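You operate a simulated robot arm through the tools that you are given. There is no shell and no other tool. Be economical: measure what you need, move in short steps, check, and stop when the job is done.

You are at the controls of a simulated two-armed robot. One attempt, no reset.

TASK
Take the pink notepad and put it on the blue machine top. Then shut the ink drawer. Then put the red-lid tub on the check bench top. Then push the left blue flap shut. The order counts. Set down upright: red-lid tub.

Only the result counts: the job must be done as asked and must still hold three seconds after the hand-in. Knocking over, shifting, dropping, spilling or breaking anything else fails it. Lids that push on must go on centred and level and be pressed home; caps that screw on are set level and turned clockwise until they are tight.

THE ROBOT
Two 7-joint arms with fingered hands on one trunk, on a base that drives. Base frame: it is fixed to the floor where the robot stands at the start and does not move with it; the origin is under the middle of the robot, x ahead of it, y to its left, z up. Lengths are in mm, angles in rad, forces in N, time in s.
The left shoulder is at the start at [49, 182, 1223], the right one opposite. With the tool pointing down near the work surface each hand reaches from about 100 to 780 mm from the robot's upright axis, wherever it stands, measured 20 degrees to its own side. Places, roughly: blue machine top [-1300, 3500, 1100]; check bench top [1700, 4600, 800]; ink drawer [1600, 100, 300]; left blue flap [5100, 8900, 700]; pink notepad (10x5x2 cm) [500, 0, 900]; red-lid tub (8x8x9 cm) [-900, 1000, 800]. Payload 3.8 kg a hand.
Tool frame (each hand has its own): the origin (TCP) lies between the finger pads and is the grasp point; the fingertips stand 30 mm ahead of it; z points along the fingers, y is the line along which they close. Largest opening 104 mm; the body of the gripper starts 35 mm behind the TCP. The gripper is a hand of 4 fingers: y runs from the thumb to the fingers, the wrist lies at [-17, -104, -178] in the tool frame.
Orientation is that of the tool frame in the base frame, as a unit quaternion [x, y, z, w]. With the fingers straight down and the wrist toward the robot, the tool's x, y and z point along [0, 1, 0], [1, 0, 0] and [0, 0, -1] of the base frame.

THE INTERFACE
- The arms move only by the tool send_rows. It takes "left_commands", "right_commands" or both (then of equal length, played together; a hand with none holds still); each is a list of rows, each a list of 2 entries, a list of its own where there are three numbers: the shift along the tool's x, y, z in units of 100 mm (1.0 is 100 mm), then the turn, a rotation vector about the tool's x, y, z in units of 120 degrees (1.0 is 120 degrees). In form: [[[tx, ty, tz], [ax, ay, az]], ...]. A call has 1 to 8 rows; each row is the pose to reach, as a shift and turn from the pose commanded when the call began, along the tool's axes at that moment. A call with a number of a shift or a turn outside -1 to 1 is refused whole. A row lasts 0.2 s, in which the tool goes at most 50 mm and 0.15 rad; a call with a longer step from one row to the next is refused whole. Where a pose cannot be reached the arm comes as near as it can. A force on the tool above 40 N (or 10 N above the force at the start of the call, whichever is more), or a blocked arm, ends the call early, and 0.2 s more pass. In this call time passes only in rows, and 0.2 s behind the last. The reply holds the time, the measured pose of the TCP, the force on the tool along the base axes, the opening and the grip force, in the units named above and with some noise, with the torque about the TCP (base axes, N m) and any sound that the robot's microphone picked up.
- Cameras (640 x 400 px; columns grow to the right, rows downward): "scene" is now at [136.2, -17.2, 1401]; the picture's right is [-0.19, -0.98, 0.00], its down [-0.56, 0.11, -0.82] and it looks along [0.80, -0.16, -0.57] (base axes); focal length 256 px, centre (320, 200). "left" rides on the left gripper at [-66, -90, -126] in its tool frame; the picture's right is [-0.78, -0.30, 0.56], its down [0.57, -0.70, 0.42] and it looks along [0.26, 0.65, 0.71] (tool axes); focal length 275 px, centre (320, 200). "right" rides on the right gripper at [66, -90, -126] in its tool frame; the picture's right is [-0.78, 0.30, -0.56], its down [-0.57, -0.70, 0.42] and it looks along [-0.26, 0.65, 0.71] (tool axes); focal length 275 px, centre (320, 200).
- get_image(camera): a new picture of that camera. No time passes.
- move_column(by): slides the trunk up (or, below 0, down) by that many mm; the arms and the scene camera ride with it, the base frame stays. It gives what a move gives, with no picture.
- steer(legs): drives the robot by 1 to 6 legs, each [ahead, left, turn to the left] in mm, mm and rad, along the robot's own axes; the way and the turn of a leg run together, so that a leg with both is an arc; at most 1500 mm and 3.142 rad a leg. The arms and the cameras ride along, it lands a little off, and it stops where it bumps. It gives what a move gives.
- finger_targets(index, middle, ring, thumb_bend, thumb_turn, hand): sets how far each is bent, from 0 (flat) to 1 (curled in); at 0.3 the hand is open as for a grip, at 0.7 the pads meet at the TCP. One left out holds its place. A second passes; each finger stops where it meets its share of the squeeze, and holds until it gets a number again. It is the only way to open and close the hand. It gives what a move gives, with no picture; readings hold the bend of each and the force on the fingers (four entries, about 0 where the hand has none), thumb and palm. thumb_turn goes from beside the hand (0) to across from the fingers (1), as for a grip.
- head_to(pan, tilt): turns the head with the scene camera to pan (to the left, within 1.501 rad either way) and tilt (down, from -0.506 to 1.204), counted from straight ahead of the robot. It gives what a move gives.
- pixel_to_xyz(camera, pixels): for up to 12 pixels [column, row] of the newest picture of that camera ("zoom" is the newest enlarged one), the place [x, y, z] in the base frame of the surface seen there, good to about 3 mm. No time passes.
- zoom(camera, box): a new picture of the part [left, top, right, bottom] of that camera's present view, enlarged. No time passes.
- finish_job(): hands the job in; it is judged then, once.

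Go step by step. Measure first, check grasps and placings, and put right what went wrong. The budget is 110 turns and 100 pictures, counting those below and the enlarged ones. Unless the task says otherwise, let go and move clear before handing in, and close with one line.

The tools are called after "Emit:" as name(argument=value, ...) on one line, values as JSON. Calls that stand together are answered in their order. send_rows: Moves the arms, as the interface text tells. Its arguments: {"type":"object","properties":{"left_commands":{"type":"array","items":{"type":"array"}},"right_commands":{"type":"array","items":{"type":"array"}}},"required":[]} The other tools are called the same way: move_column (by) slides the trunk up or down; finger_targets (index, middle, ring, thumb_bend, thumb_turn, hand) moves the fingers one by one; steer (legs) drives the base; head_to (pan, tilt) turns the head that bears the scene camera; get_image (camera) takes a picture; pixel_to_xyz (camera, pixels) gives the place of the surface under pixels of a picture; zoom (camera, box) takes an enlarged picture of a part of a camera's view; finish_job () hands the job in.

At the start:

```text
time_s: 0.0
left_tool_pos: [592.3, 146.2, 1094.5]
left_tcp_rot: [0.707, 0.707, 0.0, 0.0]
left_contact_force: [-0.8, -0.6, -0.7]
left_moment: [0.0, -0.01, 0.04]
left_finger_gap: 103.3
left_finger_force: 0.2
left_shape: jaw
left_bend: [0.3, 0.3, 0.3, 0.3, 0.97]
left_finger forces: [0.0, 0.0, 0.0, 0.0, 0.0, 0.0]
right_tool_pos: [454.2, -276.0, 1157.0]
right_tcp_rot: [0.707, 0.707, 0.0, 0.0]
right_contact_force: [0.6, 0.1, 0.2]
right_moment: [0.0, 0.01, -0.01]
right_finger_gap: 103.7
right_finger_force: 0.0
right_shape: jaw
right_bend: [0.3, 0.3, 0.3, 0.3, 0.97]
right_finger forces: [0.1, 0.0, 0.0, 0.0, 0.0, 0.0]
trunk travel left (down, up): [-375.0, 381.0]
robot x, y, heading: [2.9, 0.2, 0.002]
head pan, tilt: [-0.19, 0.611]
```

scene: 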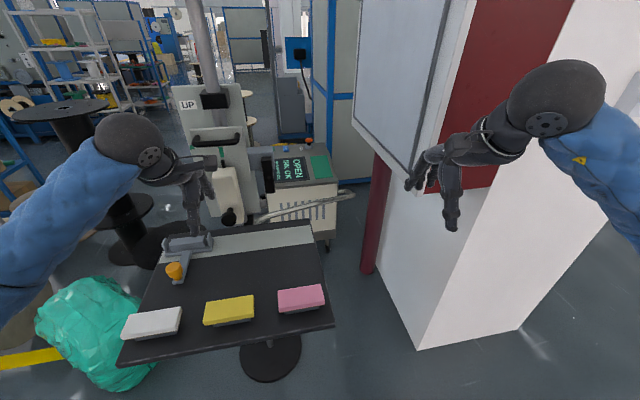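
right: 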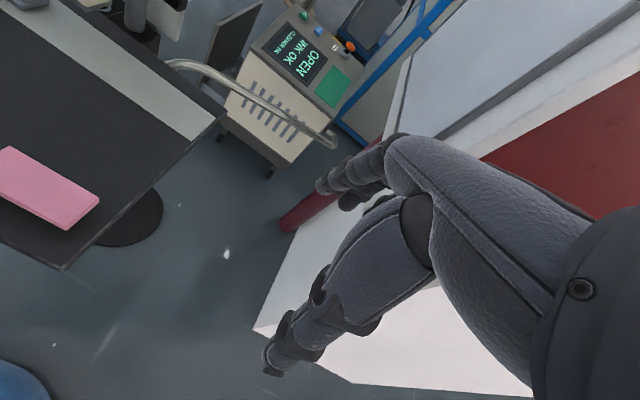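
left: 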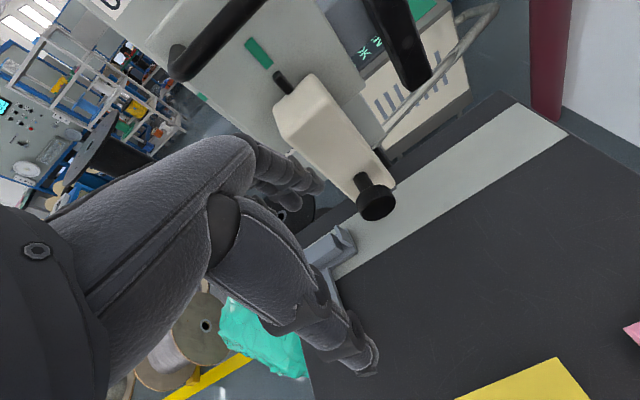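

The pink notepad is at about (301,298) in the scene picture, on the black table. I'll measure its corners and the table first.

Emit:
pixel_to_xyz(camera="scene", pixels=[[278, 292], [321, 286], [324, 301], [284, 308], [301, 297], [300, 270], [265, 300], [304, 320], [332, 327], [230, 308], [310, 240], [290, 170]])

Emit:
zoom(camera="scene", box=[180, 220, 360, 340])

```text
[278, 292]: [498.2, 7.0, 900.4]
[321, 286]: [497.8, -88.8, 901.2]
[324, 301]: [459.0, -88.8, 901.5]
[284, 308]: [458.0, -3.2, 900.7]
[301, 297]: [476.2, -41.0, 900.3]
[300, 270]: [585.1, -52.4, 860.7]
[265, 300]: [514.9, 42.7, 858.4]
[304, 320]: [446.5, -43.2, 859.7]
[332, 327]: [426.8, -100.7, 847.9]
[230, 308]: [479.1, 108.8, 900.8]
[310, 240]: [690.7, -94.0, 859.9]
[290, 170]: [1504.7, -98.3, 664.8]
```

```text
3.33 times, centred on (270, 280) of scene
```

zoom: 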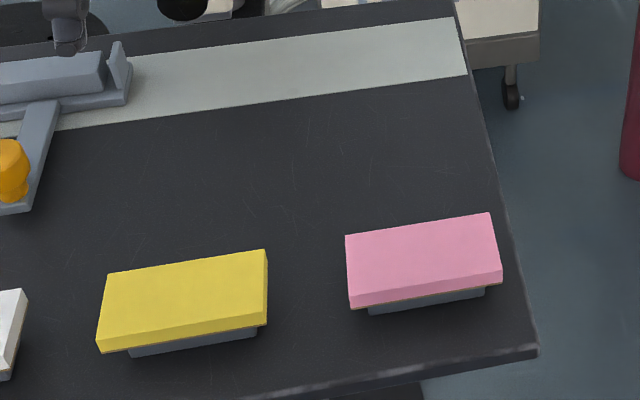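

The pad spans about x 453–502, y −90–8, with its top at z 901 on a small riser (table at 860), so the right hand can grip it across x. I'm moving the right hand over it in stages.

Emit:
send_rows(right_commands=[[[0.33, 0.08, 0.25], [0, 0, 0]], [[0.66, 0.16, 0.5], [0, 0, 0]], [[1.0, 0.23, 0.75], [0, 0, 0]]])

Emit:
send_rows(right_commands=[[[0.33, 0, 0.25], [0, 0, 0]], [[0.66, 0, 0.5], [0, 0, 0]], [[1.0, 0, 0.75], [0, 0, 0]]])

Emit:
get_image(camera="right")

```text
time_s: 0.8
left_tool_pos: [593.8, 145.2, 1093.8]
left_tcp_rot: [0.707, 0.707, -0.002, -0.001]
left_contact_force: [0.6, -0.8, -0.1]
left_moment: [-0.02, 0.0, -0.03]
left_finger_gap: 103.5
left_finger_force: 0.0
left_shape: jaw
left_bend: [0.3, 0.3, 0.3, 0.3, 0.97]
left_finger forces: [0.1, 0.0, 0.1, 0.1, 0.0, 0.1]
right_tool_pos: [480.2, -174.6, 1083.2]
right_tcp_rot: [0.707, 0.707, 0.0, 0.0]
right_contact_force: [0.1, 0.7, 0.6]
right_moment: [0.0, 0.01, 0.01]
right_finger_gap: 103.6
right_finger_force: 0.1
right_shape: jaw
right_bend: [0.3, 0.3, 0.3, 0.3, 0.97]
right_finger forces: [0.0, 0.1, 0.0, 0.0, 0.0, 0.0]
trunk travel left (down, up): [-375.0, 381.0]
robot x, y, heading: [2.9, -2.3, 0.0]
head pan, tilt: [-0.19, 0.611]
```

```text
time_s: 1.6
left_tool_pos: [593.2, 147.1, 1094.1]
left_tcp_rot: [0.707, 0.707, 0.0, 0.0]
left_contact_force: [-0.9, -0.4, 0.1]
left_moment: [0.0, -0.01, 0.02]
left_finger_gap: 103.5
left_finger_force: 0.1
left_shape: jaw
left_bend: [0.3, 0.3, 0.3, 0.3, 0.97]
left_finger forces: [0.0, 0.0, 0.1, 0.0, 0.0, 0.0]
right_tool_pos: [480.8, -76.0, 1008.1]
right_tcp_rot: [0.708, 0.707, -0.001, 0.001]
right_contact_force: [0.5, -0.2, -0.6]
right_moment: [-0.01, -0.03, -0.01]
right_finger_gap: 103.9
right_finger_force: 0.1
right_shape: jaw
right_bend: [0.3, 0.3, 0.3, 0.3, 0.97]
right_finger forces: [0.0, 0.1, 0.0, 0.1, 0.0, 0.0]
trunk travel left (down, up): [-375.0, 381.0]
robot x, y, heading: [1.7, -2.9, 0.002]
head pan, tilt: [-0.19, 0.611]
```

```text
95 pictures are left
```

right: 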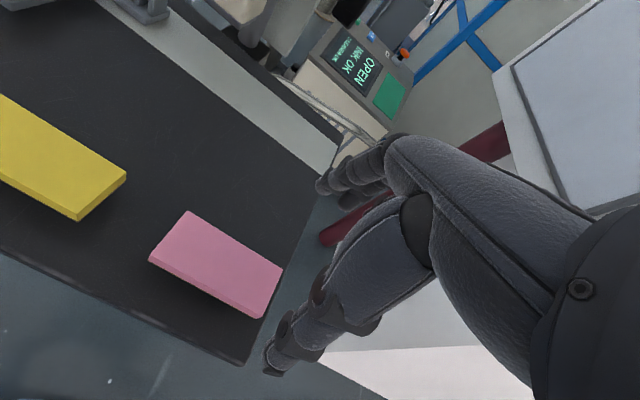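

The hand is clear and upright at (481,−76,1008). I'm centring over the pad and coming down.

Emit:
send_rows(right_commands=[[[0.34, -0.03, 0.2], [0, 0, 0]], [[0.34, -0.03, 0.5], [0, 0, 0]], [[0.34, -0.03, 0.75], [0, 0, 0]], [[0.34, -0.03, 1.0], [0, 0, 0]]])

Emit:
send_rows(right_commands=[[[0, 0, 0.07], [0, 0, 0]], [[0, 0, 0.14], [0, 0, 0]]])

Emit:
get_image(camera="scene")

```text
time_s: 2.6
left_tool_pos: [592.2, 146.1, 1094.4]
left_tcp_rot: [0.707, 0.707, 0.0, 0.0]
left_contact_force: [0.4, -0.8, -0.1]
left_moment: [0.01, -0.01, -0.02]
left_finger_gap: 103.8
left_finger_force: 0.2
left_shape: jaw
left_bend: [0.3, 0.3, 0.3, 0.3, 0.97]
left_finger forces: [0.1, 0.0, 0.0, 0.1, 0.0, 0.1]
right_tool_pos: [475.4, -39.4, 906.9]
right_tcp_rot: [0.707, 0.707, 0.0, 0.0]
right_contact_force: [-0.6, 0.1, 0.2]
right_moment: [0.04, 0.01, 0.01]
right_finger_gap: 103.7
right_finger_force: 0.0
right_shape: jaw
right_bend: [0.3, 0.3, 0.3, 0.3, 0.97]
right_finger forces: [0.0, 0.0, 0.1, 0.0, 0.0, 0.0]
trunk travel left (down, up): [-375.0, 381.0]
robot x, y, heading: [1.3, -3.3, -0.002]
head pan, tilt: [-0.19, 0.611]
```

```text
time_s: 3.2
left_tool_pos: [592.0, 145.8, 1094.0]
left_tcp_rot: [0.707, 0.707, 0.0, -0.001]
left_contact_force: [0.0, -0.4, 0.4]
left_moment: [-0.04, -0.03, 0.0]
left_finger_gap: 103.7
left_finger_force: 0.0
left_shape: jaw
left_bend: [0.3, 0.3, 0.3, 0.3, 0.97]
left_finger forces: [0.1, 0.0, 0.1, 0.0, 0.1, 0.0]
right_tool_pos: [475.1, -40.1, 892.7]
right_tcp_rot: [0.707, 0.707, -0.001, 0.0]
right_contact_force: [-0.1, -0.1, 0.5]
right_moment: [-0.03, 0.02, 0.04]
right_finger_gap: 103.5
right_finger_force: 0.0
right_shape: jaw
right_bend: [0.3, 0.3, 0.3, 0.3, 0.97]
right_finger forces: [0.0, 0.1, 0.1, 0.0, 0.1, 0.0]
trunk travel left (down, up): [-375.0, 381.0]
robot x, y, heading: [-1.2, -3.1, 0.001]
head pan, tilt: [-0.19, 0.611]
```

```text
94 pictures are left
```

scene: 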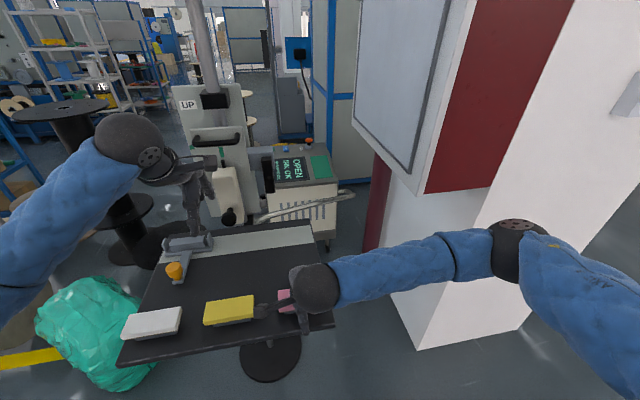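

The hand covers the pad and something dark sits near the yellow one at (262,310), so I'm zooming in to check before closing.

Emit:
zoom(camera="scene", box=[200, 240, 360, 340])

Emit:
get_image(camera="right")

Emit:
pixel_to_xyz(camera="zoom", pixels=[[215, 215], [230, 270], [260, 285], [345, 190], [360, 230], [300, 280], [245, 290]])

```text
4.00 times, centred on (280, 290) of scene
```

zoom: 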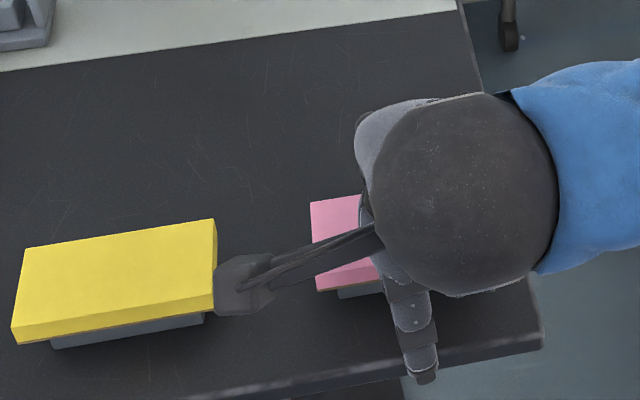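

```text
92 pictures are left
```

right: 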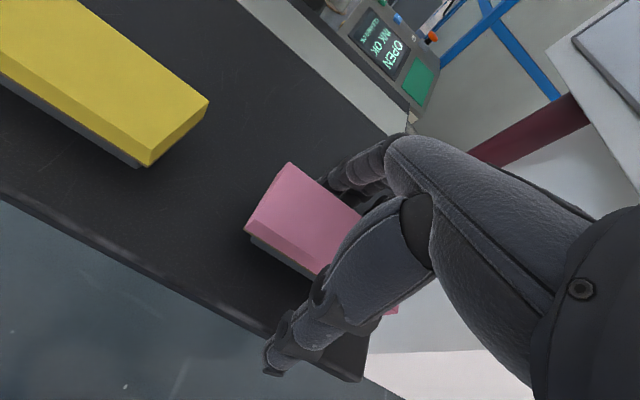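

```text
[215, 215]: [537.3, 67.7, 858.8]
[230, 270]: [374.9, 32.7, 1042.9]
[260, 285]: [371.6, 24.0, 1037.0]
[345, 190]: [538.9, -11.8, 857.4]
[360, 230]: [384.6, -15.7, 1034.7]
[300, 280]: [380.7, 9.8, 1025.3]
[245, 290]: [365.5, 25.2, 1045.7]
```

The dark piece is the camera mount, high up at z 1043, and the thumb and fingers straddle the pad. Closing now.

Emit:
finger_targets(hand="right", index=0.7, middle=0.7, ring=0.7, thumb_bend=0.7)

Emit:
send_rows(right_commands=[[[0, 0, -0.2], [0, 0, 0]], [[0, 0, -0.4], [0, 0, 0]], [[0, 0, -0.7], [0, 0, 0]], [[0, 0, -1.0], [0, 0, 0]]])

Emit:
get_image(camera="right")

```text
time_s: 4.2
left_tool_pos: [593.4, 145.9, 1093.7]
left_tcp_rot: [0.708, 0.706, -0.001, -0.001]
left_contact_force: [-0.7, 0.4, 0.4]
left_moment: [0.01, 0.0, -0.01]
left_finger_gap: 103.5
left_finger_force: 0.1
left_shape: jaw
left_bend: [0.3, 0.3, 0.3, 0.3, 0.97]
left_finger forces: [0.0, 0.0, 0.0, 0.1, 0.0, 0.0]
right_tool_pos: [478.8, -39.6, 895.0]
right_tcp_rot: [0.707, 0.707, 0.002, 0.002]
right_contact_force: [19.3, 1.6, 8.2]
right_moment: [-0.08, -0.64, 0.38]
right_finger_gap: 35.0
right_finger_force: 28.0
right_shape: fingers
right_bend: [0.56, 0.62, 0.61, 0.6, 0.96]
right_finger forces: [13.9, 18.0, 9.4, 0.0, 15.7, 0.1]
trunk travel left (down, up): [-375.0, 381.0]
robot x, y, heading: [-4.4, -1.0, -0.005]
head pan, tilt: [-0.19, 0.611]
```

```text
time_s: 5.2
left_tool_pos: [593.6, 145.9, 1095.4]
left_tcp_rot: [0.707, 0.707, 0.0, 0.0]
left_contact_force: [-0.2, 0.5, -1.2]
left_moment: [-0.02, -0.02, 0.02]
left_finger_gap: 103.5
left_finger_force: 0.0
left_shape: jaw
left_bend: [0.3, 0.3, 0.3, 0.3, 0.97]
left_finger forces: [0.0, 0.0, 0.1, 0.0, 0.1, 0.1]
right_tool_pos: [473.3, -39.3, 992.5]
right_tcp_rot: [0.706, 0.708, -0.001, -0.002]
right_contact_force: [-0.6, 0.5, -0.9]
right_moment: [0.04, -0.02, -0.02]
right_finger_gap: 35.0
right_finger_force: 19.6
right_shape: fingers
right_bend: [0.57, 0.67, 0.65, 0.61, 0.95]
right_finger forces: [11.4, 3.5, 4.8, 0.0, 19.8, 0.1]
trunk travel left (down, up): [-375.0, 381.0]
robot x, y, heading: [1.4, -1.9, 0.003]
head pan, tilt: [-0.19, 0.611]
```

```text
91 pictures are left
```

right: 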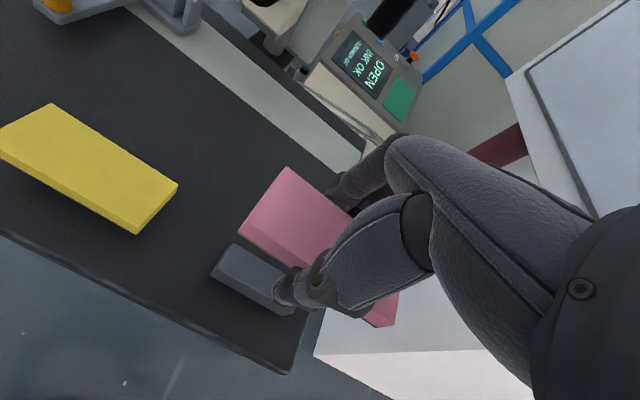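

The pad is up and its riser stayed put. I'm raising the trunk, then looking around to plan the drive.

Emit:
move_column(by=230)

Emit:
head_to(pan=1.4, tilt=0.4)

Emit:
get_image(camera="scene")

Emit:
get_image(camera="right")

```text
time_s: 7.6
left_tool_pos: [593.7, 145.7, 1323.9]
left_tcp_rot: [0.707, 0.707, -0.001, 0.0]
left_contact_force: [-0.2, -0.7, 0.1]
left_moment: [-0.01, 0.03, -0.05]
left_finger_gap: 103.5
left_finger_force: 0.1
left_shape: jaw
left_bend: [0.3, 0.3, 0.3, 0.3, 0.97]
left_finger forces: [0.1, 0.0, 0.0, 0.0, 0.1, 0.0]
right_tool_pos: [474.4, -41.4, 1224.4]
right_tcp_rot: [0.707, 0.707, -0.001, -0.001]
right_contact_force: [-0.1, -0.3, -0.6]
right_moment: [0.0, 0.0, 0.0]
right_finger_gap: 35.2
right_finger_force: 19.9
right_shape: fingers
right_bend: [0.57, 0.67, 0.65, 0.61, 0.95]
right_finger forces: [11.4, 3.6, 4.9, 0.0, 19.7, 0.0]
trunk travel left (down, up): [-605.0, 151.0]
robot x, y, heading: [2.9, -0.8, -0.002]
head pan, tilt: [-0.19, 0.611]
```

```text
time_s: 9.3
left_tool_pos: [594.1, 146.1, 1324.0]
left_tcp_rot: [0.707, 0.707, 0.001, 0.0]
left_contact_force: [0.3, 0.8, 0.1]
left_moment: [0.03, 0.01, 0.0]
left_finger_gap: 103.6
left_finger_force: 0.0
left_shape: jaw
left_bend: [0.3, 0.3, 0.3, 0.3, 0.97]
left_finger forces: [0.1, 0.1, 0.1, 0.0, 0.0, 0.0]
right_tool_pos: [473.8, -41.4, 1222.5]
right_tcp_rot: [0.707, 0.707, 0.0, 0.0]
right_contact_force: [-0.5, -0.8, -0.6]
right_moment: [0.01, 0.01, -0.02]
right_finger_gap: 35.2
right_finger_force: 20.0
right_shape: fingers
right_bend: [0.57, 0.67, 0.65, 0.61, 0.95]
right_finger forces: [11.3, 3.5, 4.8, 0.1, 19.8, 0.0]
trunk travel left (down, up): [-605.0, 151.0]
robot x, y, heading: [-0.2, 1.3, -0.004]
head pan, tilt: [1.4, 0.4]
```

```text
90 pictures are left
```

scene: 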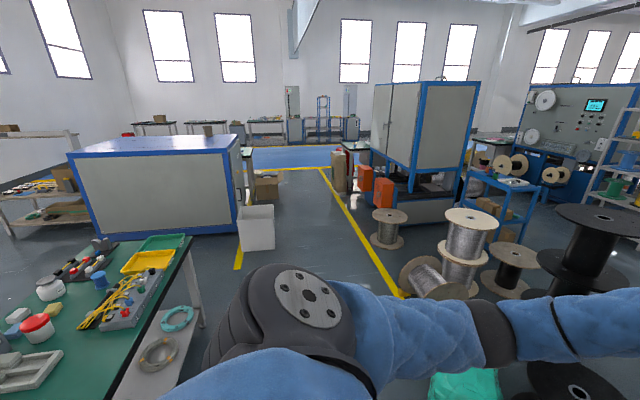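

```text
89 pictures are left
```

right: 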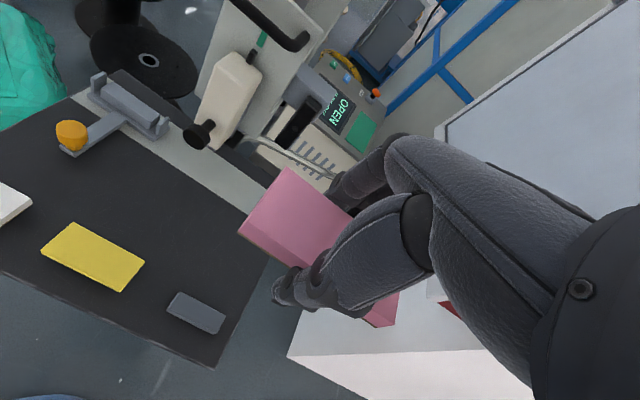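

The blue-framed machine is at left (68–240,137–235) and the red-lid tub is on the green table at (36,325). I'm measuring the way there.

Emit:
pixel_to_xyz(camera="scene", pixels=[[80, 152], [228, 148], [150, 145], [236, 136], [95, 233], [235, 233], [255, 210], [255, 248], [38, 320], [190, 240], [200, 310], [390, 240]])

Emit:
pixel_to_xyz(camera="scene", pixels=[[125, 390], [30, 285], [420, 290], [462, 285], [405, 250], [300, 240], [130, 145], [200, 143], [10, 230], [240, 300], [130, 240], [70, 200]])

```text
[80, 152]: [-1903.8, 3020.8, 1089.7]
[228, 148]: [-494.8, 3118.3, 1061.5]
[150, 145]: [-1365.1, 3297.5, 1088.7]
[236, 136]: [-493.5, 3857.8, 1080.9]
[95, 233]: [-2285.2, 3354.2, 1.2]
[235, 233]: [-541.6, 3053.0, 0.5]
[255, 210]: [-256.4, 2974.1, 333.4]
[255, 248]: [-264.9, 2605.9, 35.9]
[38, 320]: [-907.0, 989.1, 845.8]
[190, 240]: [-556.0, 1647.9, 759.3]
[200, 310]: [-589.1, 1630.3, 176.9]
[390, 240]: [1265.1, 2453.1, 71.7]
```

```text
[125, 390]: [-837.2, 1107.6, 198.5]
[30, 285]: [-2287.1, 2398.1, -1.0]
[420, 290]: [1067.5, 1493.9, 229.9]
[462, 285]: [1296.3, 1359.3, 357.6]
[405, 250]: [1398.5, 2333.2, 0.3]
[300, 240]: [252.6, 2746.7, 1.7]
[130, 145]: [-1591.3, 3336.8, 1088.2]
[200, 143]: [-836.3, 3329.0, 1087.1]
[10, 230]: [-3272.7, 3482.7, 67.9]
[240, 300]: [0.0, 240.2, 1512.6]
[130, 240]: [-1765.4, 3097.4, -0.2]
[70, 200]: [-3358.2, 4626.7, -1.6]
```

The machine front is at y≈3050, spans x −1950…−490, and its top is at z≈1088. Before moving I'm checking the floor to my left, including the green bag at (465,385).

Emit:
head_to(pan=1.1, tilt=0.95)

Emit:
get_image(camera="scene")

Emit:
head_to(pan=-1.0, tilt=0.8)

Emit:
get_image(camera="scene")

Emit:
pixel_to_xyz(camera="scene", pixels=[[100, 200], [160, 150], [200, 250], [300, 200], [300, 330], [400, 200], [450, 300], [100, 300]])

```text
time_s: 10.2
left_tool_pos: [594.3, 145.3, 1325.7]
left_tcp_rot: [0.707, 0.707, 0.001, 0.0]
left_contact_force: [0.3, -0.2, -0.2]
left_moment: [0.01, 0.0, -0.02]
left_finger_gap: 103.4
left_finger_force: 0.1
left_shape: jaw
left_bend: [0.3, 0.3, 0.3, 0.3, 0.97]
left_finger forces: [0.1, 0.1, 0.1, 0.1, 0.0, 0.0]
right_tool_pos: [475.1, -42.4, 1224.0]
right_tcp_rot: [0.708, 0.707, 0.0, 0.001]
right_contact_force: [0.5, -0.4, -0.1]
right_moment: [-0.01, 0.01, 0.01]
right_finger_gap: 34.9
right_finger_force: 19.8
right_shape: fingers
right_bend: [0.57, 0.67, 0.65, 0.61, 0.95]
right_finger forces: [11.4, 3.6, 4.9, 0.1, 19.7, 0.0]
trunk travel left (down, up): [-605.0, 151.0]
robot x, y, heading: [-3.3, -0.8, -0.001]
head pan, tilt: [1.1, 0.949]
```

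```text
88 pictures are left
```

scene: 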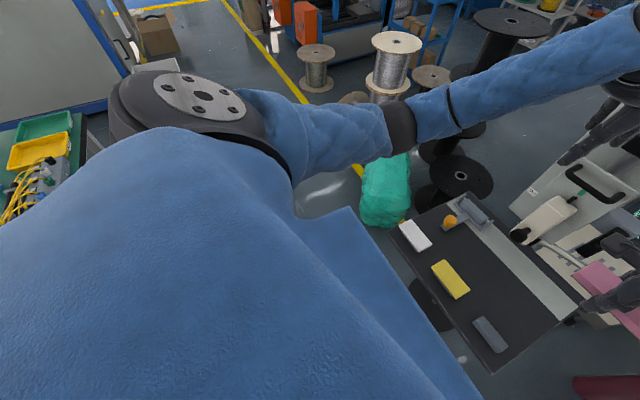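

```text
time_s: 12.2
left_tool_pos: [593.4, 145.3, 1324.0]
left_tcp_rot: [0.707, 0.707, 0.0, 0.001]
left_contact_force: [0.0, 0.3, -0.8]
left_moment: [0.0, -0.01, 0.01]
left_finger_gap: 103.6
left_finger_force: 0.0
left_shape: jaw
left_bend: [0.3, 0.3, 0.3, 0.3, 0.97]
left_finger forces: [0.0, 0.1, 0.0, 0.1, 0.1, 0.1]
right_tool_pos: [474.9, -40.8, 1222.9]
right_tcp_rot: [0.708, 0.707, -0.001, -0.001]
right_contact_force: [-0.8, -0.2, -0.1]
right_moment: [-0.02, 0.0, 0.01]
right_finger_gap: 35.1
right_finger_force: 19.3
right_shape: fingers
right_bend: [0.57, 0.67, 0.65, 0.61, 0.95]
right_finger forces: [11.5, 3.5, 4.8, 0.0, 19.6, 0.1]
trunk travel left (down, up): [-605.0, 151.0]
robot x, y, heading: [2.9, 0.7, 0.004]
head pan, tilt: [-1.0, 0.799]
```

```text
87 pictures are left
```

scene: 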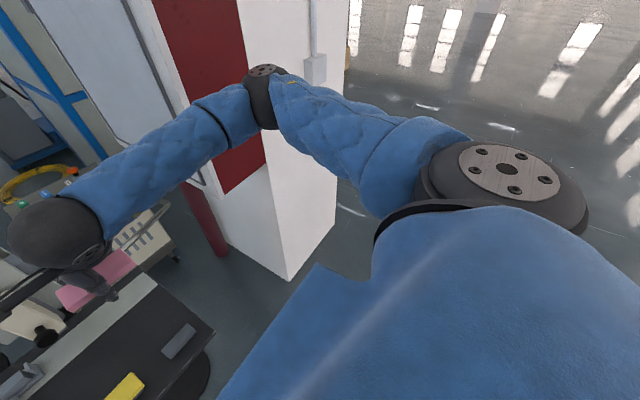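

```text
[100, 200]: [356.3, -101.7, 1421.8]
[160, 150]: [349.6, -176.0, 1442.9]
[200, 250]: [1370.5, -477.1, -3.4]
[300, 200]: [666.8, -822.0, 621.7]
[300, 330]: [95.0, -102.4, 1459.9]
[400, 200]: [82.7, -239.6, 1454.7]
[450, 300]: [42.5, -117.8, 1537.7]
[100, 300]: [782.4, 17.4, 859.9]
```

The way left looks free: the pillar is at x>650 on the right, and the bag is at x>600. I'm strafing left along the corridor and then turning to face the machine.

Emit:
steer(legs=[[0, 1100, 0], [0, 1000, 0], [0, 0, 1.57]])

Emit:
head_to(pan=0.5, tilt=0.6)

Emit:
get_image(camera="scene")

```text
time_s: 26.3
left_tool_pos: [-170.0, 2648.7, 1323.6]
left_tcp_rot: [0.001, 1.0, -0.001, 0.0]
left_contact_force: [0.2, 0.3, -0.4]
left_moment: [-0.06, 0.03, -0.03]
left_finger_gap: 103.5
left_finger_force: 0.0
left_shape: jaw
left_bend: [0.3, 0.3, 0.3, 0.3, 0.97]
left_finger forces: [0.0, 0.1, 0.0, 0.0, 0.0, 0.0]
right_tool_pos: [18.2, 2528.6, 1223.7]
right_tcp_rot: [0.001, 1.0, 0.0, 0.0]
right_contact_force: [-0.5, 0.4, -1.1]
right_moment: [0.0, 0.0, -0.02]
right_finger_gap: 34.4
right_finger_force: 18.7
right_shape: fingers
right_bend: [0.57, 0.67, 0.66, 0.61, 0.95]
right_finger forces: [11.2, 3.3, 4.6, 0.0, 18.8, 0.0]
trunk travel left (down, up): [-605.0, 151.0]
robot x, y, heading: [-27.2, 2056.8, 1.568]
head pan, tilt: [-1.0, 0.799]
```

```text
time_s: 27.9
left_tool_pos: [-170.4, 2648.5, 1324.9]
left_tcp_rot: [0.001, 1.0, 0.0, 0.0]
left_contact_force: [-0.7, 0.1, 0.0]
left_moment: [0.01, 0.02, 0.02]
left_finger_gap: 103.5
left_finger_force: 0.0
left_shape: jaw
left_bend: [0.3, 0.3, 0.3, 0.3, 0.97]
left_finger forces: [0.0, 0.0, 0.0, 0.0, 0.0, 0.1]
right_tool_pos: [17.5, 2529.8, 1223.8]
right_tcp_rot: [0.001, 1.0, 0.0, 0.0]
right_contact_force: [0.0, 0.3, -0.2]
right_moment: [-0.03, 0.01, 0.01]
right_finger_gap: 34.4
right_finger_force: 18.4
right_shape: fingers
right_bend: [0.57, 0.67, 0.66, 0.61, 0.95]
right_finger forces: [11.2, 3.3, 4.6, 0.0, 18.7, 0.0]
trunk travel left (down, up): [-605.0, 151.0]
robot x, y, heading: [-29.2, 2056.7, 1.57]
head pan, tilt: [0.499, 0.6]
```

```text
86 pictures are left
```

scene: 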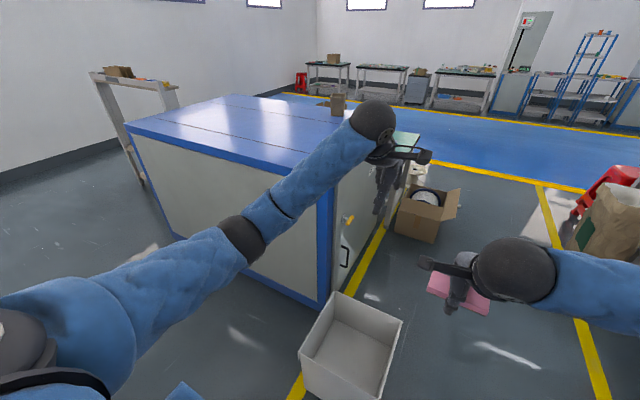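

The machine's top looks clear, and the white open box is at (350,345). I'm measuring the top's edges and the box.

Emit:
pixel_to_xyz(camera="scene", pixels=[[310, 325], [298, 352], [350, 293], [402, 322], [140, 128], [235, 97], [330, 165], [230, 130], [180, 130], [337, 108], [345, 250], [280, 150]])

```text
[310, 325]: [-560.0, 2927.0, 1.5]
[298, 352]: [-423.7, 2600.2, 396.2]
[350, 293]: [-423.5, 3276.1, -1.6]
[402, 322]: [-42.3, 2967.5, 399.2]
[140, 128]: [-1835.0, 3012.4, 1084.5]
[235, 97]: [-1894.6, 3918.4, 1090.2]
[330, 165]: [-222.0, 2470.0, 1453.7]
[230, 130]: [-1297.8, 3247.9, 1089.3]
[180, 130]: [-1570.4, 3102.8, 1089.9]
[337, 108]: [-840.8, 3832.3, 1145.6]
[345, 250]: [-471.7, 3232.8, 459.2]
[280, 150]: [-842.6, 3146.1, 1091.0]
```

The box is at x −424…−42, z 400, and a carton sits on the machine near (−840,3832). I'll go left past the box and then forward in front of the machine.

Emit:
steer(legs=[[0, 1250, 0], [530, 0, 0]])

Emit:
head_to(pan=-0.15, tilt=0.7)

Emit:
get_image(camera="scene")

Emit:
get_image(camera="right")

```text
time_s: 36.9
left_tool_pos: [-1396.6, 3200.4, 1325.3]
left_tcp_rot: [0.013, 1.0, 0.001, 0.0]
left_contact_force: [-0.5, 0.1, -0.1]
left_moment: [0.01, -0.03, -0.03]
left_finger_gap: 103.7
left_finger_force: 0.0
left_shape: jaw
left_bend: [0.3, 0.3, 0.3, 0.3, 0.97]
left_finger forces: [0.0, 0.0, 0.0, 0.0, 0.0, 0.0]
right_tool_pos: [-1212.9, 3076.6, 1224.0]
right_tcp_rot: [0.012, 1.0, 0.0, 0.0]
right_contact_force: [-0.3, -0.1, 0.7]
right_moment: [0.0, 0.02, 0.01]
right_finger_gap: 34.6
right_finger_force: 18.7
right_shape: fingers
right_bend: [0.57, 0.67, 0.66, 0.61, 0.95]
right_finger forces: [11.1, 3.2, 4.6, 0.0, 18.9, 0.0]
trunk travel left (down, up): [-605.0, 151.0]
robot x, y, heading: [-1264.4, 2605.3, 1.548]
head pan, tilt: [0.499, 0.6]
```

```text
time_s: 37.9
left_tool_pos: [-1397.1, 3200.8, 1324.6]
left_tcp_rot: [0.012, 1.0, 0.0, 0.0]
left_contact_force: [-0.6, -0.1, -0.1]
left_moment: [-0.04, -0.03, -0.02]
left_finger_gap: 103.7
left_finger_force: 0.1
left_shape: jaw
left_bend: [0.3, 0.3, 0.3, 0.3, 0.97]
left_finger forces: [0.1, 0.1, 0.0, 0.0, 0.0, 0.1]
right_tool_pos: [-1213.7, 3076.7, 1224.2]
right_tcp_rot: [0.012, 1.0, 0.0, 0.001]
right_contact_force: [-0.5, 0.4, -0.5]
right_moment: [-0.05, 0.0, 0.01]
right_finger_gap: 34.8
right_finger_force: 19.1
right_shape: fingers
right_bend: [0.57, 0.67, 0.66, 0.61, 0.95]
right_finger forces: [11.1, 3.4, 4.6, 0.0, 18.8, 0.0]
trunk travel left (down, up): [-605.0, 151.0]
robot x, y, heading: [-1265.7, 2602.5, 1.546]
head pan, tilt: [-0.15, 0.7]
```

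```text
85 pictures are left
```

scene: 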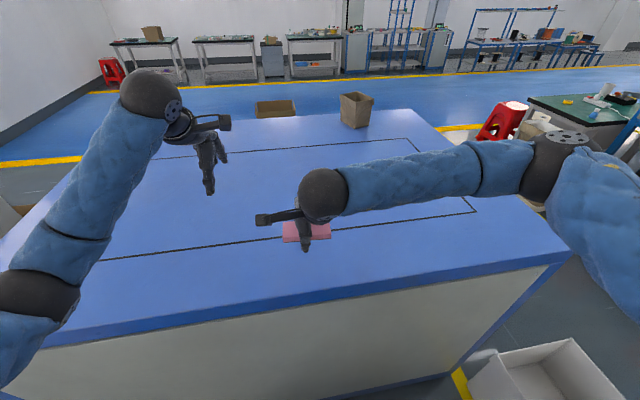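

```text
84 pictures are left
```

right: 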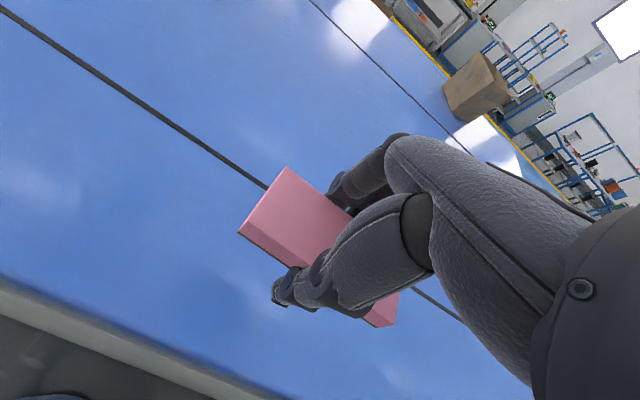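

A dark outline is drawn on the top, with its near line at around (250,245) to (470,212). I'll place the pad inside it, so I'm measuring the outline and the pad.

Emit:
pixel_to_xyz(camera="scene", pixels=[[240, 243], [470, 212], [405, 139], [150, 258], [400, 200], [120, 220], [355, 127]])

Emit:
pixel_to_xyz(camera="right", pixels=[[240, 232], [287, 168], [350, 208], [290, 250], [275, 210], [388, 322], [372, 326], [265, 252], [250, 300]])

```text
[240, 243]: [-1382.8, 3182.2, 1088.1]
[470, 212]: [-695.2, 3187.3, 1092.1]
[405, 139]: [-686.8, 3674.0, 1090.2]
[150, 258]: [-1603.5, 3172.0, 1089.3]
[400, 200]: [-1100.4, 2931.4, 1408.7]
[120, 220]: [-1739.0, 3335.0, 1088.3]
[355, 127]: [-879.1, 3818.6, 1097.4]
```

```text
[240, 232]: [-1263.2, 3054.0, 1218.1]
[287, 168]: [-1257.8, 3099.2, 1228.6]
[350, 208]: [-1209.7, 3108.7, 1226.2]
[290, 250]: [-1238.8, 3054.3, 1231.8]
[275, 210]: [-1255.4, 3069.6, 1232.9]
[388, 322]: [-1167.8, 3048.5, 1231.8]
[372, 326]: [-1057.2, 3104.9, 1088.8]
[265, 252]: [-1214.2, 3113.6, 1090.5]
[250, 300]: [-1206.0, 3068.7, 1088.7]
```

The outline interior is y 3185–3675. I'll carry the pad 210 mm ahead to y≈3290 and lower it.

Emit:
send_rows(right_commands=[[[0, 0.4, 0], [0, 0, 0]], [[0, 0.7, 0], [0, 0, 0]], [[0, 1.0, 0], [0, 0, 0]]])

Emit:
send_rows(right_commands=[[[0, 0.4, 0.2], [0, 0, 0]], [[0, 0.75, 0.45], [0, 0, 0]], [[0, 1.0, 0.7], [0, 0, 0]], [[0, 1.0, 0.85], [0, 0, 0]]])

Emit:
get_image(camera="right")

Emit:
pixel_to_xyz(camera="right", pixels=[[240, 232], [287, 168], [350, 208], [290, 250], [275, 210], [388, 310], [285, 295], [250, 300]])

```text
time_s: 38.7
left_tool_pos: [-1396.7, 3200.3, 1324.7]
left_tcp_rot: [0.012, 1.0, 0.0, 0.0]
left_contact_force: [-0.8, 0.4, 0.6]
left_moment: [0.03, 0.0, 0.0]
left_finger_gap: 103.6
left_finger_force: 0.1
left_shape: jaw
left_bend: [0.3, 0.3, 0.3, 0.3, 0.97]
left_finger forces: [0.1, 0.0, 0.0, 0.0, 0.0, 0.0]
right_tool_pos: [-1208.0, 3179.9, 1222.0]
right_tcp_rot: [0.012, 1.0, -0.002, -0.001]
right_contact_force: [-0.9, 1.0, -0.7]
right_moment: [-0.02, 0.0, -0.02]
right_finger_gap: 34.4
right_finger_force: 19.0
right_shape: fingers
right_bend: [0.57, 0.67, 0.66, 0.61, 0.95]
right_finger forces: [11.2, 3.3, 4.5, 0.1, 18.9, 0.0]
trunk travel left (down, up): [-605.0, 151.0]
robot x, y, heading: [-1266.6, 2600.3, 1.539]
head pan, tilt: [-0.15, 0.7]
```

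```text
time_s: 39.7
left_tool_pos: [-1396.6, 3199.4, 1324.4]
left_tcp_rot: [0.013, 1.0, 0.0, 0.0]
left_contact_force: [0.1, 0.8, -1.0]
left_moment: [-0.03, -0.01, -0.02]
left_finger_gap: 103.8
left_finger_force: 0.0
left_shape: jaw
left_bend: [0.3, 0.3, 0.3, 0.3, 0.97]
left_finger forces: [0.0, 0.0, 0.0, 0.0, 0.1, 0.0]
right_tool_pos: [-1207.0, 3276.7, 1137.0]
right_tcp_rot: [0.012, 1.0, 0.0, 0.0]
right_contact_force: [0.1, -0.8, -0.5]
right_moment: [0.01, 0.0, 0.0]
right_finger_gap: 34.6
right_finger_force: 18.4
right_shape: fingers
right_bend: [0.57, 0.67, 0.66, 0.61, 0.95]
right_finger forces: [11.1, 3.2, 4.4, 0.0, 18.7, 0.1]
trunk travel left (down, up): [-605.0, 151.0]
robot x, y, heading: [-1264.3, 2605.0, 1.548]
head pan, tilt: [-0.15, 0.7]
```

```text
83 pictures are left
```

right: 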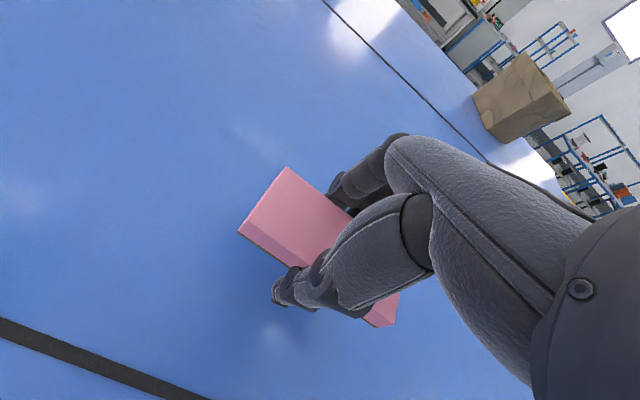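

```text
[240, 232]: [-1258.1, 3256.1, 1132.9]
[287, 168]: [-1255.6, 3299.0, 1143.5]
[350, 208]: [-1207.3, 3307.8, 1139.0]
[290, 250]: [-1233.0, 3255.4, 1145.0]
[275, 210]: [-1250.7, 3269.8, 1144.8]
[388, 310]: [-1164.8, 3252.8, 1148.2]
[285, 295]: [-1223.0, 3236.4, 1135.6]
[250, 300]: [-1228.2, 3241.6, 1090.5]
```

The pad's top is at ~1145, so its bottom is near 1124 and the surface is at 1089. I'm lowering slowly until contact.

Emit:
send_rows(right_commands=[[[0, 0, 0.08], [0, 0, 0]], [[0, 0, 0.16], [0, 0, 0]], [[0, 0, 0.22], [0, 0, 0]], [[0, 0, 0.27], [0, 0, 0]], [[0, 0, 0.3], [0, 0, 0]], [[0, 0, 0.33], [0, 0, 0]]])

Emit:
get_image(camera="right")

```text
time_s: 40.7
left_tool_pos: [-1396.8, 3198.4, 1323.7]
left_tcp_rot: [0.012, 1.0, 0.0, 0.0]
left_contact_force: [-0.3, 0.0, 0.2]
left_moment: [0.0, -0.01, 0.0]
left_finger_gap: 103.9
left_finger_force: 0.0
left_shape: jaw
left_bend: [0.3, 0.3, 0.3, 0.3, 0.97]
left_finger forces: [0.0, 0.0, 0.0, 0.1, 0.0, 0.1]
right_tool_pos: [-1210.7, 3281.6, 1123.3]
right_tcp_rot: [0.012, 1.0, 0.008, -0.004]
right_contact_force: [-0.3, -5.1, 16.4]
right_moment: [-0.82, 0.11, 0.08]
right_finger_gap: 35.9
right_finger_force: 22.6
right_shape: fingers
right_bend: [0.59, 0.68, 0.67, 0.59, 0.95]
right_finger forces: [9.3, 1.9, 3.2, 0.0, 30.6, 0.0]
trunk travel left (down, up): [-605.0, 151.0]
robot x, y, heading: [-1266.5, 2603.5, 1.545]
head pan, tilt: [-0.15, 0.7]
stopped in row 4 (right hand): the force on the tool passed its limit (the readings are from after the stop); the commanded pose is now the measured one
```

```text
82 pictures are left
```

right: 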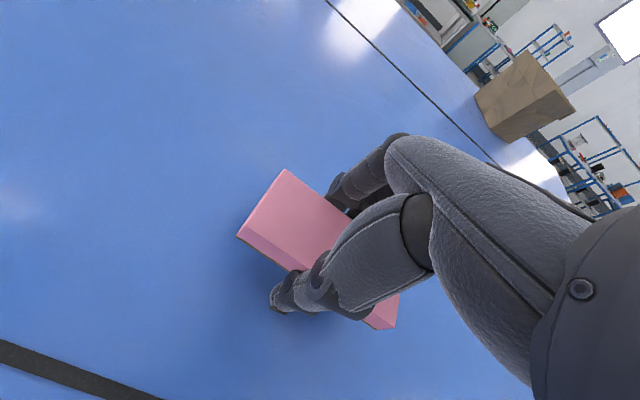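

The thumb tip touched the surface first, as the moment shows, with the pad bottom about 15–20 mm above it. I'll ease off 3 mm and open in two stages so the pad settles flat.

Emit:
send_rows(right_commands=[[[0, 0, -0.03], [0, 0, 0]]])

Emit:
finger_targets(hand="right", index=0.5, middle=0.52, ring=0.52, thumb_bend=0.5)

Emit:
get_image(camera="right")

```text
time_s: 41.1
left_tool_pos: [-1396.1, 3200.1, 1324.9]
left_tcp_rot: [0.012, 1.0, 0.0, 0.0]
left_contact_force: [0.3, 0.9, 0.1]
left_moment: [-0.02, -0.02, -0.01]
left_finger_gap: 103.8
left_finger_force: 0.1
left_shape: jaw
left_bend: [0.3, 0.3, 0.3, 0.3, 0.97]
left_finger forces: [0.0, 0.0, 0.0, 0.1, 0.0, 0.0]
right_tool_pos: [-1210.2, 3280.2, 1123.5]
right_tcp_rot: [0.013, 1.0, 0.007, -0.002]
right_contact_force: [-0.1, -2.8, 8.0]
right_moment: [-0.31, 0.04, 0.07]
right_finger_gap: 35.0
right_finger_force: 21.0
right_shape: fingers
right_bend: [0.59, 0.68, 0.67, 0.6, 0.95]
right_finger forces: [11.8, 2.4, 3.8, 0.0, 24.0, 0.1]
trunk travel left (down, up): [-605.0, 151.0]
robot x, y, heading: [-1270.5, 2603.3, 1.548]
head pan, tilt: [-0.15, 0.7]
```

```text
time_s: 42.1
left_tool_pos: [-1396.4, 3198.9, 1324.8]
left_tcp_rot: [0.012, 1.0, -0.001, 0.0]
left_contact_force: [-0.1, 0.5, 0.2]
left_moment: [-0.04, 0.01, -0.01]
left_finger_gap: 103.7
left_finger_force: 0.0
left_shape: jaw
left_bend: [0.3, 0.3, 0.3, 0.3, 0.97]
left_finger forces: [0.0, 0.0, 0.1, 0.1, 0.0, 0.0]
right_tool_pos: [-1210.4, 3279.5, 1123.0]
right_tcp_rot: [0.013, 1.0, 0.007, -0.003]
right_contact_force: [-0.1, -1.8, 4.8]
right_moment: [0.07, -0.03, -0.01]
right_finger_gap: 53.1
right_finger_force: 2.5
right_shape: fingers
right_bend: [0.5, 0.55, 0.52, 0.5, 0.97]
right_finger forces: [0.1, 5.0, 0.0, 0.1, 0.0, 0.0]
trunk travel left (down, up): [-605.0, 151.0]
robot x, y, heading: [-1262.5, 2606.8, 1.541]
head pan, tilt: [-0.15, 0.7]
```

```text
81 pictures are left
```

right: 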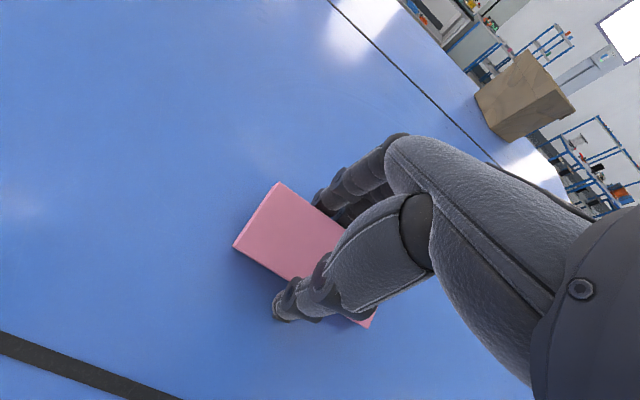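

The pad has come down and sits lower between the fingers. I'm opening fully, lifting straight up and checking.

Emit:
finger_targets(hand="right", index=0.3, middle=0.3, ring=0.3, thumb_bend=0.3)

Emit:
send_rows(right_commands=[[[0, 0, -0.2], [0, 0, 0]], [[0, 0, -0.4], [0, 0, 0]], [[0, 0, -0.7], [0, 0, 0]], [[0, 0, -1.0], [0, 0, 0]]])

Emit:
get_image(camera="right")

```text
time_s: 43.1
left_tool_pos: [-1396.7, 3200.4, 1323.9]
left_tcp_rot: [0.013, 1.0, 0.0, 0.0]
left_contact_force: [0.3, 0.6, -0.5]
left_moment: [0.03, 0.01, 0.02]
left_finger_gap: 103.6
left_finger_force: 0.1
left_shape: jaw
left_bend: [0.3, 0.3, 0.3, 0.3, 0.97]
left_finger forces: [0.0, 0.1, 0.0, 0.1, 0.0, 0.1]
right_tool_pos: [-1208.8, 3281.2, 1122.6]
right_tcp_rot: [0.013, 1.0, 0.006, -0.003]
right_contact_force: [0.2, 0.3, 0.0]
right_moment: [0.02, -0.02, 0.01]
right_finger_gap: 104.1
right_finger_force: 0.2
right_shape: fingers
right_bend: [0.3, 0.3, 0.3, 0.3, 0.97]
right_finger forces: [0.0, 0.0, 0.1, 0.0, 0.1, 0.1]
trunk travel left (down, up): [-605.0, 151.0]
robot x, y, heading: [-1266.3, 2605.8, 1.547]
head pan, tilt: [-0.15, 0.7]
```

```text
time_s: 44.1
left_tool_pos: [-1396.9, 3199.1, 1325.5]
left_tcp_rot: [0.013, 1.0, 0.001, 0.0]
left_contact_force: [0.5, 0.1, -0.3]
left_moment: [-0.02, 0.01, 0.0]
left_finger_gap: 103.4
left_finger_force: 0.1
left_shape: jaw
left_bend: [0.3, 0.3, 0.3, 0.3, 0.97]
left_finger forces: [0.0, 0.1, 0.1, 0.1, 0.0, 0.0]
right_tool_pos: [-1209.1, 3277.1, 1222.9]
right_tcp_rot: [0.012, 1.0, 0.006, -0.002]
right_contact_force: [-0.1, -0.3, -0.1]
right_moment: [0.01, 0.0, 0.02]
right_finger_gap: 104.0
right_finger_force: 0.0
right_shape: fingers
right_bend: [0.3, 0.3, 0.3, 0.3, 0.97]
right_finger forces: [0.0, 0.0, 0.0, 0.1, 0.0, 0.0]
trunk travel left (down, up): [-605.0, 151.0]
robot x, y, heading: [-1265.6, 2601.1, 1.55]
head pan, tilt: [-0.15, 0.7]
```

```text
80 pictures are left
```

right: 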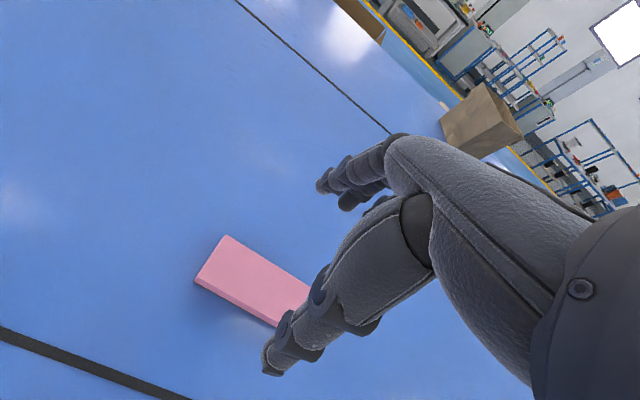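

The pad is lying flat inside the outline, so that part is done. I'm backing off and returning to the corridor to look for the ink drawer near (1600,100,300).

Emit:
steer(legs=[[-545, 0, 0], [0, -1265, 0], [0, 0, -2.2]])

Emit:
head_to(pan=-0.1, tilt=0.45)

Emit:
get_image(camera="scene")

```text
time_s: 58.7
left_tool_pos: [561.4, 1764.7, 1323.6]
left_tcp_rot: [0.901, 0.434, 0.001, 0.0]
left_contact_force: [0.3, -0.7, -0.1]
left_moment: [-0.03, 0.0, 0.0]
left_finger_gap: 103.6
left_finger_force: 0.1
left_shape: jaw
left_bend: [0.3, 0.3, 0.3, 0.3, 0.97]
left_finger forces: [0.0, 0.0, 0.0, 0.1, 0.0, 0.1]
right_tool_pos: [511.4, 1567.3, 1223.2]
right_tcp_rot: [0.901, 0.433, 0.006, 0.005]
right_contact_force: [0.2, -0.4, 0.3]
right_moment: [0.0, 0.04, 0.01]
right_finger_gap: 104.0
right_finger_force: 0.0
right_shape: fingers
right_bend: [0.3, 0.3, 0.3, 0.3, 0.97]
right_finger forces: [0.0, 0.0, 0.0, 0.0, 0.0, 0.0]
trunk travel left (down, up): [-605.0, 151.0]
robot x, y, heading: [4.5, 2021.7, -0.674]
head pan, tilt: [-0.15, 0.7]
```

```text
time_s: 59.5
left_tool_pos: [561.7, 1764.1, 1325.3]
left_tcp_rot: [0.901, 0.434, 0.0, 0.0]
left_contact_force: [0.6, -0.2, -0.6]
left_moment: [0.01, 0.01, -0.01]
left_finger_gap: 103.7
left_finger_force: 0.1
left_shape: jaw
left_bend: [0.3, 0.3, 0.3, 0.3, 0.97]
left_finger forces: [0.0, 0.1, 0.0, 0.0, 0.1, 0.0]
right_tool_pos: [510.5, 1567.2, 1222.1]
right_tcp_rot: [0.901, 0.433, 0.005, 0.004]
right_contact_force: [-0.2, 0.5, 0.7]
right_moment: [-0.01, -0.04, 0.03]
right_finger_gap: 104.2
right_finger_force: 0.0
right_shape: fingers
right_bend: [0.3, 0.3, 0.3, 0.3, 0.97]
right_finger forces: [0.0, 0.1, 0.0, 0.0, 0.0, 0.0]
trunk travel left (down, up): [-605.0, 151.0]
robot x, y, heading: [10.2, 2019.9, -0.677]
head pan, tilt: [-0.099, 0.45]
```

```text
79 pictures are left
```

scene: 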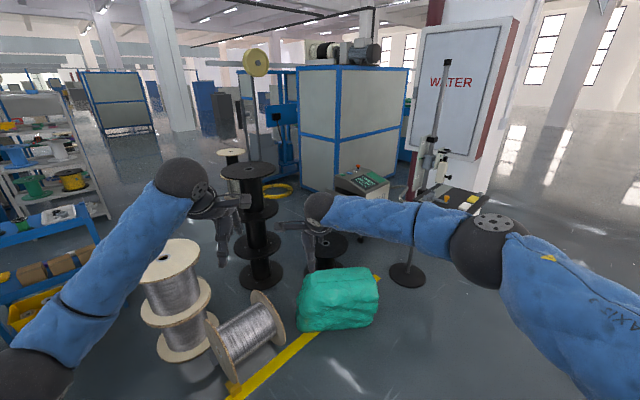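

The ink console is at about (362,190). I'm zooming there to find the drawer.

Emit:
zoom(camera="scene", box=[280, 130, 440, 270])

Emit:
pixel_to_xyz(camera="scene", pixels=[[362, 180], [260, 280], [300, 215], [385, 215], [340, 300], [250, 170], [170, 255], [270, 320], [405, 275], [300, 190], [230, 150], [200, 290]])

```text
2.86 times, centred on (360, 200) of scene
```

zoom: 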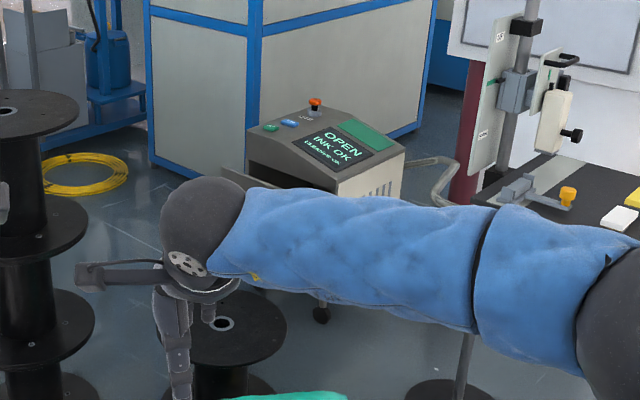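

```text
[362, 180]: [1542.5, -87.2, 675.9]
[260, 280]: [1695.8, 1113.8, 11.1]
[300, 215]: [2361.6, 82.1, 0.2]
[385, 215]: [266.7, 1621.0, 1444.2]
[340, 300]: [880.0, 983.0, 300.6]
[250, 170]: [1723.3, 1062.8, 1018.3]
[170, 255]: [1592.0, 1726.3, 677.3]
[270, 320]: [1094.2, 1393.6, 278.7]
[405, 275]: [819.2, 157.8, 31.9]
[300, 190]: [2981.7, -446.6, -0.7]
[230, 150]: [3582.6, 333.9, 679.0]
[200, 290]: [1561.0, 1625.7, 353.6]
```

The console's screen faces +y, so the drawer probably opens toward +y. My right arm hides it, so I'm turning a little right and measuring the obstacles.

Emit:
steer(legs=[[0, 0, -0.3]])

Emit:
head_to(pan=0.2, tilt=0.5)

Emit:
get_image(camera="scene")

```text
time_s: 60.8
left_tool_pos: [462.6, 1614.3, 1324.1]
left_tcp_rot: [0.955, 0.295, 0.0, 0.0]
left_contact_force: [0.0, 0.9, -1.3]
left_moment: [0.01, 0.0, 0.01]
left_finger_gap: 103.7
left_finger_force: 0.1
left_shape: jaw
left_bend: [0.3, 0.3, 0.3, 0.3, 0.97]
left_finger forces: [0.0, 0.1, 0.1, 0.1, 0.1, 0.1]
right_tool_pos: [355.6, 1439.8, 1222.4]
right_tcp_rot: [0.956, 0.295, 0.005, 0.005]
right_contact_force: [0.5, 0.3, -0.3]
right_moment: [-0.01, 0.01, 0.0]
right_finger_gap: 104.5
right_finger_force: 0.0
right_shape: fingers
right_bend: [0.3, 0.3, 0.3, 0.3, 0.97]
right_finger forces: [0.0, 0.0, 0.0, 0.0, 0.0, 0.1]
trunk travel left (down, up): [-605.0, 151.0]
robot x, y, heading: [6.7, 2022.6, -0.972]
head pan, tilt: [-0.099, 0.45]
```

```text
time_s: 61.6
left_tool_pos: [463.1, 1613.3, 1325.4]
left_tcp_rot: [0.955, 0.295, 0.0, -0.001]
left_contact_force: [-0.3, -0.3, -0.1]
left_moment: [0.04, 0.0, -0.03]
left_finger_gap: 103.6
left_finger_force: 0.0
left_shape: jaw
left_bend: [0.3, 0.3, 0.3, 0.3, 0.97]
left_finger forces: [0.0, 0.0, 0.1, 0.0, 0.0, 0.0]
right_tool_pos: [355.3, 1440.3, 1223.1]
right_tcp_rot: [0.956, 0.294, 0.004, 0.005]
right_contact_force: [0.0, -0.1, 0.7]
right_moment: [-0.03, 0.01, -0.02]
right_finger_gap: 103.9
right_finger_force: 0.0
right_shape: fingers
right_bend: [0.3, 0.3, 0.3, 0.3, 0.97]
right_finger forces: [0.0, 0.1, 0.0, 0.1, 0.1, 0.1]
trunk travel left (down, up): [-605.0, 151.0]
robot x, y, heading: [11.2, 2019.2, -0.971]
head pan, tilt: [0.201, 0.499]
```

```text
77 pictures are left
```

scene: 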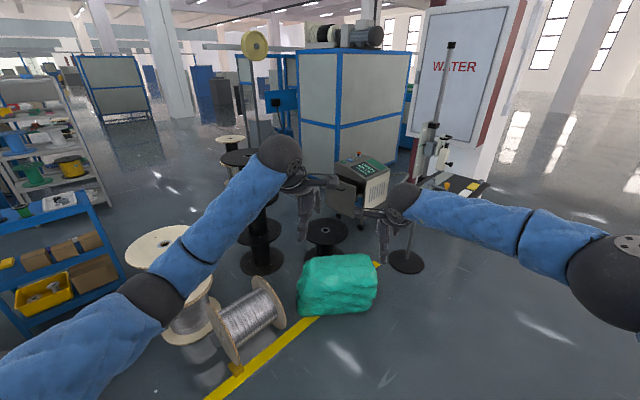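

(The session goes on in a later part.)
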